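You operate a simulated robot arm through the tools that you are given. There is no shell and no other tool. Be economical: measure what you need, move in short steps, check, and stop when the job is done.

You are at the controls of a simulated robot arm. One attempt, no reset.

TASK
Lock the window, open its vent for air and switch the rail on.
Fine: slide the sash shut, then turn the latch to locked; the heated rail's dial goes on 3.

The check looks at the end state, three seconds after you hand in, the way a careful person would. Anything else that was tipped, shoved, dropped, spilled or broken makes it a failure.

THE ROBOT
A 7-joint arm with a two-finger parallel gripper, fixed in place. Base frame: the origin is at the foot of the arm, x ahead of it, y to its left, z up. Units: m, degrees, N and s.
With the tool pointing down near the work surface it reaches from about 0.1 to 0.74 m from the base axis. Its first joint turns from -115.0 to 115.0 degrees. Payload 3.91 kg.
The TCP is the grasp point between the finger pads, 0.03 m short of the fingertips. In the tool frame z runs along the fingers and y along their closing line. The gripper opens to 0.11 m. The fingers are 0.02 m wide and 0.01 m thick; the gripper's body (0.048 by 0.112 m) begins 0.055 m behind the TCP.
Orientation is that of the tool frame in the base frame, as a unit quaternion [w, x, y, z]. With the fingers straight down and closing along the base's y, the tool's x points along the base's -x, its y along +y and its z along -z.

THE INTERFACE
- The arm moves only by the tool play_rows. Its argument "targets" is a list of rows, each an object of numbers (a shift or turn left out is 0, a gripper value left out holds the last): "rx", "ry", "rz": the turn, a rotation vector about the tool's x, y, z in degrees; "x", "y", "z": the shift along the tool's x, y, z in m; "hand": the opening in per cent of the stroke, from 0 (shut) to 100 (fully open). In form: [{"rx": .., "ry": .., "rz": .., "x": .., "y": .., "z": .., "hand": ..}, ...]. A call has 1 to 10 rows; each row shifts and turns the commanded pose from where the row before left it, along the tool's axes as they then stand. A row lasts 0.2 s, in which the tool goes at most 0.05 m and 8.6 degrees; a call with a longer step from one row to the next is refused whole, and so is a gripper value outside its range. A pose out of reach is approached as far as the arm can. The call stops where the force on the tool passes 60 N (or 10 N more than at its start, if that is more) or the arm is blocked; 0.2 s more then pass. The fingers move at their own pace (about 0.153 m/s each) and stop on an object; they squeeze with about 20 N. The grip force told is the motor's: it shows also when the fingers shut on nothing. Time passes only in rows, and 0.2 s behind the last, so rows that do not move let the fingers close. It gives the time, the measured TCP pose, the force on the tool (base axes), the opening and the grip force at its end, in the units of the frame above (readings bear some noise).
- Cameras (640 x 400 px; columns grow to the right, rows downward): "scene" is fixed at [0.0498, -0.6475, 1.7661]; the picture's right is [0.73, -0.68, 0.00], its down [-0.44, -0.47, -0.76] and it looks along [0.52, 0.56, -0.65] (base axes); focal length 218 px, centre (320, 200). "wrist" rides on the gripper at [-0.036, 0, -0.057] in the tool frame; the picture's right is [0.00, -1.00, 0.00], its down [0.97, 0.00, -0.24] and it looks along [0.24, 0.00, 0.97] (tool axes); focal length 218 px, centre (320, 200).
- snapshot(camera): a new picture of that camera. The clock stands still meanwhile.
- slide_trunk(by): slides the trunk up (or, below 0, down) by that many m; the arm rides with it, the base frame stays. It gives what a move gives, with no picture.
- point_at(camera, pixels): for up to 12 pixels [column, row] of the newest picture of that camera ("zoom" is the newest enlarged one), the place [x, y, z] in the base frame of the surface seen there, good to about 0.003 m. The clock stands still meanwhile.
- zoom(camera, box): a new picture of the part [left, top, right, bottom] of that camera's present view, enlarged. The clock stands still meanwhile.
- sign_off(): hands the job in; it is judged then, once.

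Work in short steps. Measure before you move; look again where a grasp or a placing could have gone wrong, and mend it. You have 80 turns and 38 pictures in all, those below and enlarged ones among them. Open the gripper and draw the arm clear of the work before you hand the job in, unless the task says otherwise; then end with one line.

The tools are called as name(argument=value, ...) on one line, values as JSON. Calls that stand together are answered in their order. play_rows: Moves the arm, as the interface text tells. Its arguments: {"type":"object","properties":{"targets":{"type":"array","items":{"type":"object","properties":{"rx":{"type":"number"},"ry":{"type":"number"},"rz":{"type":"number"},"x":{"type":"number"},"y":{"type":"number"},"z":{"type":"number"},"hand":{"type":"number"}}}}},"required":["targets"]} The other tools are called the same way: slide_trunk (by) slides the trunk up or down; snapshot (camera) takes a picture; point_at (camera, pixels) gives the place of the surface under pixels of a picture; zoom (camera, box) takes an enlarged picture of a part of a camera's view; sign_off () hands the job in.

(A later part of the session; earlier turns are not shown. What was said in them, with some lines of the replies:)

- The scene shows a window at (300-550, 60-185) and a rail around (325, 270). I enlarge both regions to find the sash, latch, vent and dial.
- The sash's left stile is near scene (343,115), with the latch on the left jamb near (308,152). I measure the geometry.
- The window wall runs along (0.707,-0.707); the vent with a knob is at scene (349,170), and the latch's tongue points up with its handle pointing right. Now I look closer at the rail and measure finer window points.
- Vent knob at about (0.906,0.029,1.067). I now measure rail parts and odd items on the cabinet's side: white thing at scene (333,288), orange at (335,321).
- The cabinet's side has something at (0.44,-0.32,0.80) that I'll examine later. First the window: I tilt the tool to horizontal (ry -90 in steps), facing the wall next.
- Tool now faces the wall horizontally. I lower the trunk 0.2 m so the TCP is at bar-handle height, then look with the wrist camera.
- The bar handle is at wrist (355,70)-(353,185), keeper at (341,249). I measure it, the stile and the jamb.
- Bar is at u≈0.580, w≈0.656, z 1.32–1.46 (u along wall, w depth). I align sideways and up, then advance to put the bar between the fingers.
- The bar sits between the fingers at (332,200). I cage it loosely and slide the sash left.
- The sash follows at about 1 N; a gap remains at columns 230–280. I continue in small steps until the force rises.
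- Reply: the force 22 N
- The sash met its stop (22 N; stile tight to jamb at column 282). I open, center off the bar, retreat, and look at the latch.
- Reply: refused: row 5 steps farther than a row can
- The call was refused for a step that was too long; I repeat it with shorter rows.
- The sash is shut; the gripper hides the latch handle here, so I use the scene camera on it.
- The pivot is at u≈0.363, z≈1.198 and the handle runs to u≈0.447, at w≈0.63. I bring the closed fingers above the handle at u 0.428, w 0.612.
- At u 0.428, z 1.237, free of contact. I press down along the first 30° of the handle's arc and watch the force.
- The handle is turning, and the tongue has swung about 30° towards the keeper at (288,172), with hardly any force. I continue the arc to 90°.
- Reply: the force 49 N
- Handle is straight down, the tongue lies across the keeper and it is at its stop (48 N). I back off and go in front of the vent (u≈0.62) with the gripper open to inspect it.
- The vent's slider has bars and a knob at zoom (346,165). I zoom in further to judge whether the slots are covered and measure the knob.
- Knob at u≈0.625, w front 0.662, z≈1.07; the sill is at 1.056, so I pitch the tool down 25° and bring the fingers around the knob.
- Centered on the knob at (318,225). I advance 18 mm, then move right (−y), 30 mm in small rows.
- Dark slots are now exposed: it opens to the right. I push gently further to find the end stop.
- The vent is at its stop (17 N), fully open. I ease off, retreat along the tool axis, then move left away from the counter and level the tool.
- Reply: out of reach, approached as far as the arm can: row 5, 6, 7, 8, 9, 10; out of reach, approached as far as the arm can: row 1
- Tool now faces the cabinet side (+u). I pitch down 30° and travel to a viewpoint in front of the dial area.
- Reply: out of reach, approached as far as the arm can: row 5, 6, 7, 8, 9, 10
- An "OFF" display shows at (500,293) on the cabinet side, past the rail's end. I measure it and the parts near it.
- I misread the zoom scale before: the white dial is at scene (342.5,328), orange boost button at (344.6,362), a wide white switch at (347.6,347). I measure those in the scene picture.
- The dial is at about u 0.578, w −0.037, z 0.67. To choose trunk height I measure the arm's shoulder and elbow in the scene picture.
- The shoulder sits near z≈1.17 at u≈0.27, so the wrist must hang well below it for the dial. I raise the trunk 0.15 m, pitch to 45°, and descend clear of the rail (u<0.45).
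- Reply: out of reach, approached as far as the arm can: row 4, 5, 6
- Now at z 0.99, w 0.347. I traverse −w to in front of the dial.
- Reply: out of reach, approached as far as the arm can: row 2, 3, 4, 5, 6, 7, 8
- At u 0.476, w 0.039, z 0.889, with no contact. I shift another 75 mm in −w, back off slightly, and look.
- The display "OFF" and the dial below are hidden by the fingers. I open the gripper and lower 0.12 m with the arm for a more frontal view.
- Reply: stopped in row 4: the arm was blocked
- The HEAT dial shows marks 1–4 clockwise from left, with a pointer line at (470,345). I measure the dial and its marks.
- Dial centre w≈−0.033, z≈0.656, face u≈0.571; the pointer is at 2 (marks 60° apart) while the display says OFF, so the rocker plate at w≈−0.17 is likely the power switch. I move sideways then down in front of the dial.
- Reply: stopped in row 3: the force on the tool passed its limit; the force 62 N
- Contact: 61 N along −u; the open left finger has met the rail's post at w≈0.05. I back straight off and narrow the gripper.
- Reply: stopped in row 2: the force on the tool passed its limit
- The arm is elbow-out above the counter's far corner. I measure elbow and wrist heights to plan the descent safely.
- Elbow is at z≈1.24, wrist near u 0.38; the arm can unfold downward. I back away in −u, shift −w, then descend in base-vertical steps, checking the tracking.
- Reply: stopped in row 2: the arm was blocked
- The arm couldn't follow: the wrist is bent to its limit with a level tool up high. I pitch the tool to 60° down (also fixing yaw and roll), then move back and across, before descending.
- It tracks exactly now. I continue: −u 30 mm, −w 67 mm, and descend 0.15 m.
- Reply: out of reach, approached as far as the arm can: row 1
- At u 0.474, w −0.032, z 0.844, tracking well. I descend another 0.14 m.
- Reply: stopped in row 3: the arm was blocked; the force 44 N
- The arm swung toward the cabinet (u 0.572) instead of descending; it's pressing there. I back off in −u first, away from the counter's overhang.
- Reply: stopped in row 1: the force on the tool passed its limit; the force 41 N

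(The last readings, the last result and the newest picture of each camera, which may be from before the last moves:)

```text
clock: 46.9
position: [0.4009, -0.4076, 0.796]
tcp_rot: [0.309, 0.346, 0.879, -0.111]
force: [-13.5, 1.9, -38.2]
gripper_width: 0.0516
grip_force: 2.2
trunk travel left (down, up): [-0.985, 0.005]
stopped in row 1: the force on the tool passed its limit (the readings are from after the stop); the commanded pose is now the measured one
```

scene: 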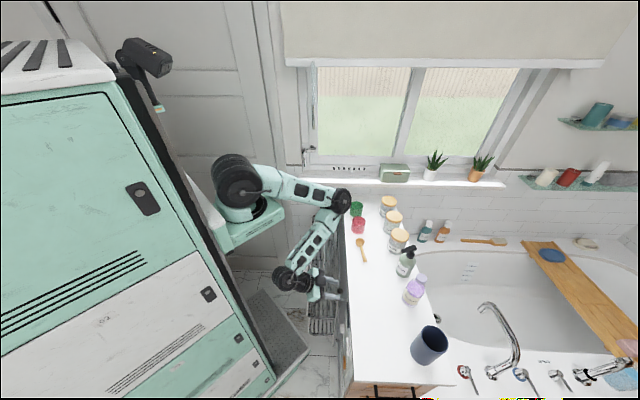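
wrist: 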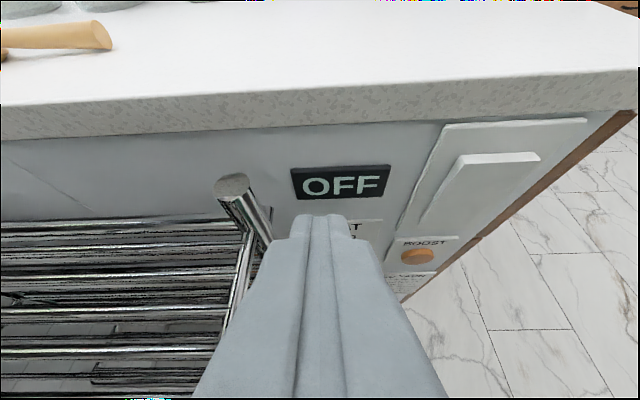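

The tool seems to press up under the counter's overhang (−38 N in z). I lower the trunk 30 mm to relieve that.

slide_trunk(by=-0.03)

point_at(camera="scene", pixels=[[357, 208], [345, 335], [345, 200]])

```text
clock: 47.3
position: [0.4002, -0.4062, 0.7903]
tcp_rot: [0.316, 0.341, 0.878, -0.112]
force: [-18.7, 12.4, 17.1]
gripper_width: 0.0493
grip_force: 0.0
trunk travel left (down, up): [-0.975, 0.015]
stopped: the force on the tool passed its limit (the readings are from after the stop); the commanded pose is now the measured one
```

```text
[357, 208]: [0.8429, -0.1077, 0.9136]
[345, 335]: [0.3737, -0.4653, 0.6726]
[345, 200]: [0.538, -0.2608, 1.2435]
```

Vertical load changed sign (now +17 N), so the overhang is free and the fingertips touch the cabinet face. I back off −u now.

play_rows(targets=[{"x": 0.0078, "z": -0.0063}, {"x": 0.0155, "z": -0.0126}, {"x": 0.0155, "z": -0.0126}])

```text
clock: 48.1
position: [0.3952, -0.3929, 0.8032]
tcp_rot: [0.341, 0.334, 0.871, -0.118]
force: [-10.8, -17.4, -8.6]
gripper_width: 0.0396
grip_force: 0.0
trunk travel left (down, up): [-0.975, 0.015]
```

The left finger leans on the rail's post (−20 N in w, jaw pushed in). I shift −w and slightly close the gripper, then check.

play_rows(targets=[{"y": -0.01, "hand": 10}, {"y": -0.015}, {"y": -0.015}, {}])

snapshot(camera="scene")

point_at(camera="scene", pixels=[[345, 205], [300, 190], [320, 240], [295, 280], [325, 292]])

```text
clock: 49.1
position: [0.3955, -0.4032, 0.8049]
tcp_rot: [0.346, 0.293, 0.886, -0.098]
force: [-26.9, 34.2, -4.1]
gripper_width: 0.0051
grip_force: 0.0
trunk travel left (down, up): [-0.975, 0.015]
```

```text
2 pictures are left
```

scene: 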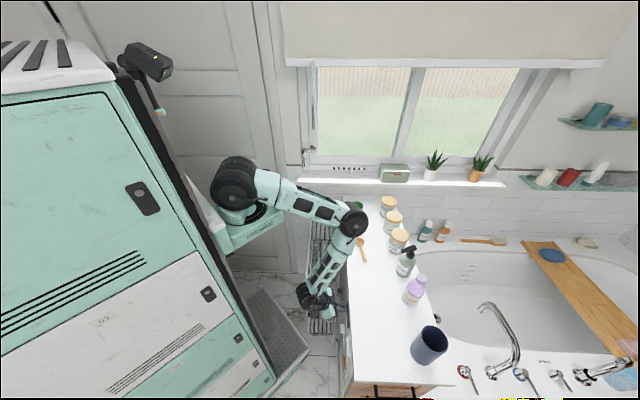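

```text
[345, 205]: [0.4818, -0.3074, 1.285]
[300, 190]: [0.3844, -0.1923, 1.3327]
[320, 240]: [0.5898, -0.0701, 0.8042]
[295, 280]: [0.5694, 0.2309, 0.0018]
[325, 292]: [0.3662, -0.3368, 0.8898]
```

The elbow sits over the counter with the forearm folded back; this branch doesn't let the tool descend. I move out diagonally (−u, −w), which extends the arm and frees the contact.

play_rows(targets=[{"x": 0.024, "y": -0.015, "z": -0.0223}, {"x": 0.012, "y": -0.025, "z": -0.012}, {"x": 0.012, "y": -0.025, "z": -0.012}, {"x": 0.012, "y": -0.025, "z": -0.012}])

```text
clock: 49.4
position: [0.3968, -0.4022, 0.8075]
tcp_rot: [0.345, 0.285, 0.889, -0.094]
force: [-30.5, 27.2, -32.7]
gripper_width: 0.0097
grip_force: 0.1
trunk travel left (down, up): [-0.975, 0.015]
stopped in row 1: the force on the tool passed its limit (the readings are from after the stop); the commanded pose is now the measured one
```

The shoulder is evidently at its downward limit, so the tool swung up about the wrist. I undo precisely that: rotate the tool downward about the wrist (ry + with matching x shift).

play_rows(targets=[{"ry": 6, "x": 0.022, "z": -0.001}, {"ry": 6, "x": 0.022, "z": -0.001}, {"ry": 6, "x": 0.022, "z": -0.001}])

```text
clock: 50.2
position: [0.3588, -0.3725, 0.7743]
tcp_rot: [0.21, 0.293, 0.931, -0.05]
force: [0.2, 0.0, 0.0]
gripper_width: 0.011
grip_force: 0.0
trunk travel left (down, up): [-0.975, 0.015]
```

Free, and tracking. I correct the 10° yaw and shift to w≈−0.033.

play_rows(targets=[{"rx": 2.2, "ry": -0.15, "rz": 4.75}, {"rx": 2.2, "ry": -0.15, "rz": 4.75}, {"y": -0.012}, {"y": -0.012}, {}])

```text
clock: 51.4
position: [0.3362, -0.3891, 0.7705]
tcp_rot: [0.202, 0.38, 0.9, -0.069]
force: [0.4, 0.6, -0.6]
gripper_width: 0.0108
grip_force: 0.0
trunk travel left (down, up): [-0.975, 0.015]
```

Oriented well (pitch 65°, closing along w). I open to about 0.06 and lower the trunk 0.10 m, bringing the fingers to dial height.

play_rows(targets=[{"hand": 55}, {}])

slide_trunk(by=-0.05)

slide_trunk(by=-0.053)

```text
clock: 52.0
position: [0.3356, -0.3888, 0.7714]
tcp_rot: [0.202, 0.38, 0.9, -0.07]
force: [0.0, 0.3, 0.5]
gripper_width: 0.0603
grip_force: 0.0
trunk travel left (down, up): [-0.975, 0.015]
```

```text
clock: 53.0
position: [0.3367, -0.3878, 0.7206]
tcp_rot: [0.201, 0.379, 0.9, -0.069]
force: [-0.1, -0.3, -0.6]
gripper_width: 0.0606
grip_force: 0.1
trunk travel left (down, up): [-0.925, 0.065]
```

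```text
clock: 53.9
position: [0.3377, -0.3877, 0.6683]
tcp_rot: [0.202, 0.379, 0.9, -0.07]
force: [-0.9, -0.5, -0.2]
gripper_width: 0.0603
grip_force: 0.0
trunk travel left (down, up): [-0.872, 0.118]
```

Free. The camera would foul the cabinet at 65°, so I swing the tool up about the wrist to ~50°, which brings it to u≈0.56 around the knob.

play_rows(targets=[{"ry": -7.5, "x": -0.0274, "z": -0.0018}, {"ry": -7.5, "x": -0.0274, "z": -0.0018}, {}])

```text
clock: 54.7
position: [0.3679, -0.4198, 0.695]
tcp_rot: [0.319, 0.367, 0.866, -0.119]
force: [-0.3, 0.2, 0.4]
gripper_width: 0.0603
grip_force: 0.0
trunk travel left (down, up): [-0.872, 0.118]
```

Exact. I lower the trunk 25 mm so the pads come level with the knob, with a small y correction, and take a wrist picture.

slide_trunk(by=-0.025)

play_rows(targets=[{"y": 0.003, "x": -0.004, "z": 0.004}, {}])

snapshot(camera="wrist")

```text
clock: 55.4
position: [0.3687, -0.421, 0.6702]
tcp_rot: [0.317, 0.367, 0.866, -0.119]
force: [-0.2, -0.2, -0.1]
gripper_width: 0.0603
grip_force: 0.1
trunk travel left (down, up): [-0.847, 0.143]
```

```text
clock: 56.0
position: [0.3755, -0.4241, 0.6697]
tcp_rot: [0.318, 0.367, 0.866, -0.118]
force: [0.2, -0.2, -0.1]
gripper_width: 0.0604
grip_force: 0.0
trunk travel left (down, up): [-0.847, 0.143]
```

```text
1 pictures are left
```

wrist: 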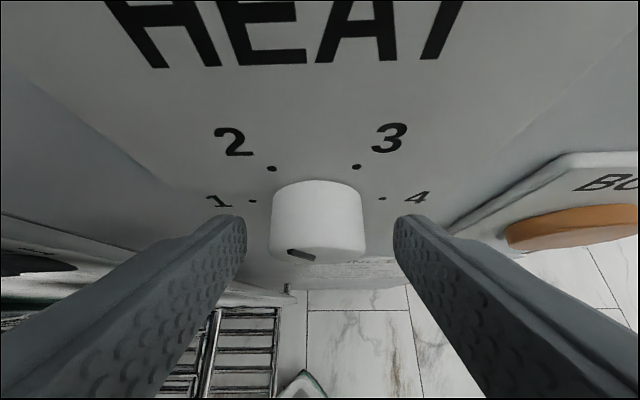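

A clear view: knob between the fingers, pointer line from (290,250) to (315,260). I measure it against the knob's rim and marks.

point_at(camera="wrist", pixels=[[291, 251], [303, 255], [314, 260], [274, 246], [362, 248], [318, 262], [318, 246], [318, 255], [271, 168], [357, 167], [253, 201], [383, 198]])

```text
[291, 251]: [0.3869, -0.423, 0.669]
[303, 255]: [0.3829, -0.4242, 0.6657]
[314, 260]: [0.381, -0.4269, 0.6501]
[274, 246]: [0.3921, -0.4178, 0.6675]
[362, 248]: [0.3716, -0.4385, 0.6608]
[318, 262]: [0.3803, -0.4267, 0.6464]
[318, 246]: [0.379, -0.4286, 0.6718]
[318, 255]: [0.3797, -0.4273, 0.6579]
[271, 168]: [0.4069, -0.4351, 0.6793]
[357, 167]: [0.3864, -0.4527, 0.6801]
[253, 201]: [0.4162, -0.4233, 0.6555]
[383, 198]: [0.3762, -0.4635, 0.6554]
```

The pointer's tip is at dw +7.5 mm, dz +13 mm from centre, exactly mark 2. I grip the knob and rotate 30° clockwise about its axis (+u), in small steps.

play_rows(targets=[{"hand": 0}, {}, {}])

play_rows(targets=[{"rx": -3.85, "ry": 0.03, "rz": 3.19, "y": -0.0012}, {"rx": -3.85, "ry": 0.03, "rz": 3.19, "y": -0.0012}, {"rx": -3.85, "ry": 0.03, "rz": 3.19, "y": -0.0012}, {"rx": -3.85, "ry": 0.03, "rz": 3.19, "y": -0.0012}, {"rx": -3.85, "ry": 0.03, "rz": 3.19, "y": -0.0012}, {"rx": -3.85, "ry": 0.03, "rz": 3.19, "y": -0.0012}, {}])

```text
clock: 56.8
position: [0.3756, -0.4225, 0.6707]
tcp_rot: [0.318, 0.367, 0.867, -0.117]
force: [6.2, 6.9, -0.2]
gripper_width: 0.0355
grip_force: 44.7
trunk travel left (down, up): [-0.847, 0.143]
```

```text
clock: 58.4
position: [0.3711, -0.4286, 0.6689]
tcp_rot: [0.398, 0.437, 0.799, 0.111]
force: [11.1, 5.1, -6.5]
gripper_width: 0.0355
grip_force: 44.9
trunk travel left (down, up): [-0.847, 0.143]
```

Rotated 30° cleanly (closing axis now at 31.7°), small forces. I continue with 15° and check.

play_rows(targets=[{"rx": -3.85, "ry": 0.03, "rz": 3.19, "y": -0.0012}, {"rx": -3.85, "ry": 0.03, "rz": 3.19, "y": -0.0012}, {"rx": -3.85, "ry": 0.03, "rz": 3.19, "y": -0.0012}, {}])

```text
clock: 59.4
position: [0.3685, -0.4304, 0.6668]
tcp_rot: [0.427, 0.459, 0.746, 0.224]
force: [10.6, 0.1, -22.4]
gripper_width: 0.0354
grip_force: 45.0
trunk travel left (down, up): [-0.847, 0.143]
```

44.8° done; −22 N in z means my arc sits slightly high, so I do the last 15° with a small downward correction.

play_rows(targets=[{"rx": -3.85, "ry": 0.03, "rz": 3.19, "x": 0.0005, "y": -0.002, "z": 0.0006}, {"rx": -3.85, "ry": 0.03, "rz": 3.19, "x": 0.0005, "y": -0.002, "z": 0.0006}, {"rx": -3.85, "ry": 0.03, "rz": 3.19, "y": -0.0012}, {}])

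```text
clock: 60.2
position: [0.3682, -0.4372, 0.6639]
tcp_rot: [0.445, 0.468, 0.69, 0.327]
force: [-2.6, 16.8, -28.8]
gripper_width: 0.035
grip_force: 45.2
trunk travel left (down, up): [-0.847, 0.143]
stopped in row 4: the force on the tool passed its limit (the readings are from after the stop); the commanded pose is now the measured one
```

Now at 58.4°; I add the last ~2° and release.

play_rows(targets=[{"rx": -1.3, "rz": 1.1}, {}])

play_rows(targets=[{"hand": 55}, {}, {}])

```text
clock: 60.6
position: [0.3685, -0.4376, 0.6647]
tcp_rot: [0.44, 0.467, 0.692, 0.331]
force: [-5.1, 15.2, -24.8]
gripper_width: 0.0351
grip_force: 45.1
trunk travel left (down, up): [-0.847, 0.143]
stopped in row 1: the force on the tool passed its limit (the readings are from after the stop); the commanded pose is now the measured one
```

```text
clock: 61.4
position: [0.367, -0.4375, 0.6643]
tcp_rot: [0.442, 0.468, 0.69, 0.331]
force: [-26.3, 9.5, -14.5]
gripper_width: 0.0511
grip_force: 0.1
trunk travel left (down, up): [-0.847, 0.143]
```

Released; the fingertips now touch the plate lightly (u 0.569). I withdraw straight along −u.

play_rows(targets=[{"x": 0.0077, "z": -0.0064}, {"x": 0.0077, "z": -0.0064}, {"x": 0.0154, "z": -0.0128}, {"x": 0.0154, "z": -0.0128}, {}])

point_at(camera="scene", pixels=[[347, 335], [348, 340], [348, 345], [347.5, 350], [348, 355], [349, 362], [346.5, 345], [346.5, 350], [347, 342], [346, 340]])

```text
clock: 62.6
position: [0.3307, -0.4101, 0.6742]
tcp_rot: [0.453, 0.46, 0.692, 0.325]
force: [0.0, 0.4, 0.7]
gripper_width: 0.0607
grip_force: 0.1
trunk travel left (down, up): [-0.847, 0.143]
```

```text
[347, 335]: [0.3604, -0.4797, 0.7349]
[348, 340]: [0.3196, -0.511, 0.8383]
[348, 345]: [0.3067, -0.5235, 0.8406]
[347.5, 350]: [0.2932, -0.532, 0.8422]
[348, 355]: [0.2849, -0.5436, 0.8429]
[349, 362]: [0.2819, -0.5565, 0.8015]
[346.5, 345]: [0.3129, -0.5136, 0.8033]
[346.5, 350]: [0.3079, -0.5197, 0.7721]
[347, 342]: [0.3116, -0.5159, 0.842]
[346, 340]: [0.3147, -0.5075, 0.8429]
```

Clear. The rocker spans w −0.135…−0.185, z ≈0.74…0.843, with its top standing out. I close the hand, roll 30° further so the camera stays below the counter overhang, and move in −w.

play_rows(targets=[{"rx": -5.78, "rz": 4.79, "hand": 0}, {"rx": -5.78, "rz": 4.79}, {"rx": -5.78, "rz": 4.79}, {"rx": -5.78, "rz": 4.79}, {}])

play_rows(targets=[{"x": -0.0257, "z": -0.0311}, {"x": -0.0257, "z": -0.0311}, {"x": -0.0257, "z": -0.0311}, {}])

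```text
clock: 63.3
position: [0.3417, -0.4649, 0.7078]
tcp_rot: [0.479, 0.438, 0.629, 0.429]
force: [-12.1, 35.6, -19.9]
gripper_width: 0.0
grip_force: 20.3
trunk travel left (down, up): [-0.847, 0.143]
stopped in row 3: the force on the tool passed its limit (the readings are from after the stop); the commanded pose is now the measured one
```

```text
clock: 63.6
position: [0.3407, -0.4649, 0.7097]
tcp_rot: [0.472, 0.439, 0.631, 0.433]
force: [-4.7, 19.3, -10.0]
gripper_width: 0.0
grip_force: 19.7
trunk travel left (down, up): [-0.847, 0.143]
stopped in row 1: the force on the tool passed its limit (the readings are from after the stop); the commanded pose is now the measured one
```

The wrist limit again swung the tool to the cabinet face (u 0.57, w −0.087). I reverse it: back out along −u with the inverse rotation.

play_rows(targets=[{"rx": 6.45, "ry": -0.9, "rz": -3.2, "x": 0.0241, "y": 0.002, "z": -0.018}, {"rx": 6.45, "ry": -0.9, "rz": -3.2, "x": 0.025, "y": -0.015, "z": 0.005}, {}])

```text
clock: 64.4
position: [0.3175, -0.4252, 0.6861]
tcp_rot: [0.455, 0.459, 0.69, 0.325]
force: [0.5, 0.3, 0.6]
gripper_width: 0.0002
grip_force: 20.1
trunk travel left (down, up): [-0.847, 0.143]
```

Free again at u 0.525, w −0.076. I move −w 0.10 m in front of the rocker's column.

play_rows(targets=[{"x": -0.0181, "y": -0.0164, "z": -0.0224}, {"x": -0.0181, "y": -0.0164, "z": -0.0224}, {"x": -0.0181, "y": -0.0164, "z": -0.0224}, {}])

```text
clock: 65.4
position: [0.2463, -0.4978, 0.6891]
tcp_rot: [0.457, 0.458, 0.69, 0.324]
force: [-0.5, 0.5, 0.0]
gripper_width: 0.0001
grip_force: 20.3
trunk travel left (down, up): [-0.847, 0.143]
```

At u 0.526, w −0.178. I raise the trunk 0.14 m to bring the fingertips level with the rocker's top.

slide_trunk(by=0.14)

```text
clock: 67.1
position: [0.2463, -0.4993, 0.8284]
tcp_rot: [0.457, 0.459, 0.69, 0.324]
force: [-0.5, -0.4, -0.5]
gripper_width: 0.0
grip_force: 19.6
trunk travel left (down, up): [-0.987, 0.003]
```

Aligned. I push along +u in small rows and watch the force.

play_rows(targets=[{"x": -0.0156, "z": 0.0126}, {"x": -0.0062, "z": 0.005}, {"x": -0.0023, "z": 0.0019}, {"x": -0.0023, "z": 0.0019}, {"x": -0.0023, "z": 0.0019}])

```text
clock: 68.3
position: [0.2729, -0.5229, 0.8279]
tcp_rot: [0.457, 0.459, 0.69, 0.324]
force: [-0.2, -0.6, 0.3]
gripper_width: 0.0
grip_force: 19.6
trunk travel left (down, up): [-0.987, 0.003]
```

No force yet with the corner at u≈0.5895; I continue.

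play_rows(targets=[{"x": -0.0023, "z": 0.0019}, {"x": -0.0023, "z": 0.0019}, {"x": -0.0023, "z": 0.0019}, {"x": -0.0023, "z": 0.0019}])

```text
clock: 69.3
position: [0.2743, -0.525, 0.8289]
tcp_rot: [0.448, 0.461, 0.692, 0.328]
force: [-21.0, 25.1, 9.3]
gripper_width: 0.0
grip_force: 19.6
trunk travel left (down, up): [-0.987, 0.003]
stopped in row 4: the force on the tool passed its limit (the readings are from after the stop); the commanded pose is now the measured one
```

The stop force (34 N) came at u≈0.592: rocker pressed in. I back off along −u.

play_rows(targets=[{"x": 0.0156, "z": -0.0126}, {"x": 0.0272, "z": -0.0221}, {"x": 0.0272, "z": -0.0221}, {"x": 0.0272, "z": -0.0221}, {}])

slide_trunk(by=-0.06)

```text
clock: 70.5
position: [0.1933, -0.4593, 0.8393]
tcp_rot: [0.459, 0.45, 0.698, 0.316]
force: [0.2, -0.7, -0.4]
gripper_width: 0.0002
grip_force: 20.2
trunk travel left (down, up): [-0.987, 0.003]
```

```text
clock: 71.5
position: [0.1865, -0.4601, 0.7794]
tcp_rot: [0.458, 0.453, 0.698, 0.314]
force: [-0.5, 0.5, -0.3]
gripper_width: 0.0
grip_force: 20.1
trunk travel left (down, up): [-0.927, 0.063]
```

I shift +w 70 mm so the last picture shows both the display and the dial.

play_rows(targets=[{"x": 0.0192, "y": 0.0174, "z": 0.0237}, {"x": 0.0192, "y": 0.0174, "z": 0.0237}, {}])

```text
clock: 72.3
position: [0.2344, -0.4027, 0.7753]
tcp_rot: [0.456, 0.458, 0.694, 0.317]
force: [-0.3, 0.2, -0.2]
gripper_width: 0.0
grip_force: 19.9
trunk travel left (down, up): [-0.927, 0.063]
```

In place; display should be near (236,105) and dial near (375,172). I take the last picture as an enlarged view.

zoom(camera="wrist", box=[180, 60, 436, 220])

```text
2.50 times, centred on (308, 140) of wrist
```

zoom: 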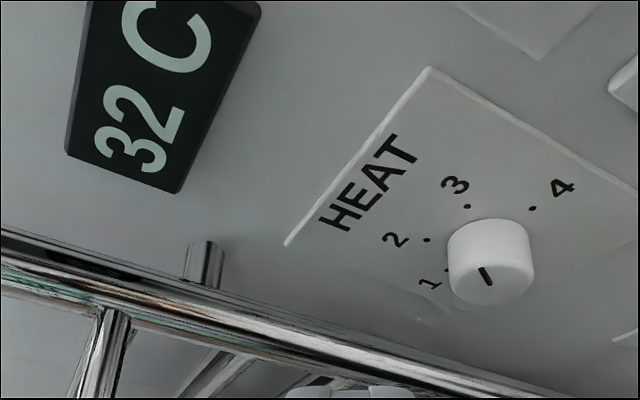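

The display now reads "32 C": the rail is on. I measure the pointer and marks to verify the dial's angle.

point_at(camera="zoom", pixels=[[481, 268], [486, 277], [490, 284], [450, 280], [533, 265], [492, 303], [495, 262], [467, 207], [533, 209], [427, 240], [515, 290], [465, 290]])

```text
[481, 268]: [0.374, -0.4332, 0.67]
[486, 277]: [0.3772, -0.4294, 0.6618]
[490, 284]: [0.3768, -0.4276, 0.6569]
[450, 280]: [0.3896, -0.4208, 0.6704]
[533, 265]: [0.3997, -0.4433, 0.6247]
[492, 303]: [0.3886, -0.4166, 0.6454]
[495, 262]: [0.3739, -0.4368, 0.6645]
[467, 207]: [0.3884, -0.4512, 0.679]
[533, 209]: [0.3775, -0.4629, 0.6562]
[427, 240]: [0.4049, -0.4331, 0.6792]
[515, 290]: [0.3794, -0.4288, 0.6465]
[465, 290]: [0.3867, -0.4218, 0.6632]
```

Pointer tip lies at ≈59° from horizontal right, i.e. on mark 3. I now draw the arm away (−w), open the gripper and raise the trunk.

play_rows(targets=[{"x": -0.0192, "y": -0.0174, "z": -0.0237}, {"x": -0.0192, "y": -0.0174, "z": -0.0237}, {"x": -0.0192, "y": -0.0174, "z": -0.0237, "hand": 60}, {"x": -0.0192, "y": -0.0174, "z": -0.0237}, {}])

slide_trunk(by=0.06)

point_at(camera="scene", pixels=[[349, 168], [312, 130]])

```text
clock: 73.5
position: [0.1403, -0.533, 0.7977]
tcp_rot: [0.463, 0.439, 0.708, 0.303]
force: [1.1, -1.0, -0.1]
gripper_width: 0.0661
grip_force: 0.1
trunk travel left (down, up): [-0.927, 0.063]
```

```text
clock: 74.5
position: [0.1328, -0.5309, 0.857]
tcp_rot: [0.46, 0.444, 0.708, 0.3]
force: [-0.3, 0.0, 1.1]
gripper_width: 0.0664
grip_force: 0.0
trunk travel left (down, up): [-0.987, 0.003]
```

```text
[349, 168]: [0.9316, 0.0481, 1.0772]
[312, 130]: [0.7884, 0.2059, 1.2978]
```

The arm is clear with the gripper open, and no forces are showing. I hand in.

sign_off()

```text
The job is handed in.
```

The job is handed in: the sash is shut and latched, the vent is open to its stop, and the rail is on with its dial at 3. The rail's display read "OFF" at first and "32 C" after I pressed the white rocker switch. On the way to the dial, the tool several times pressed or bumped the cabinet face, the display area and the rail post, at up to about 60 N. I saw no damage in the last pictures.
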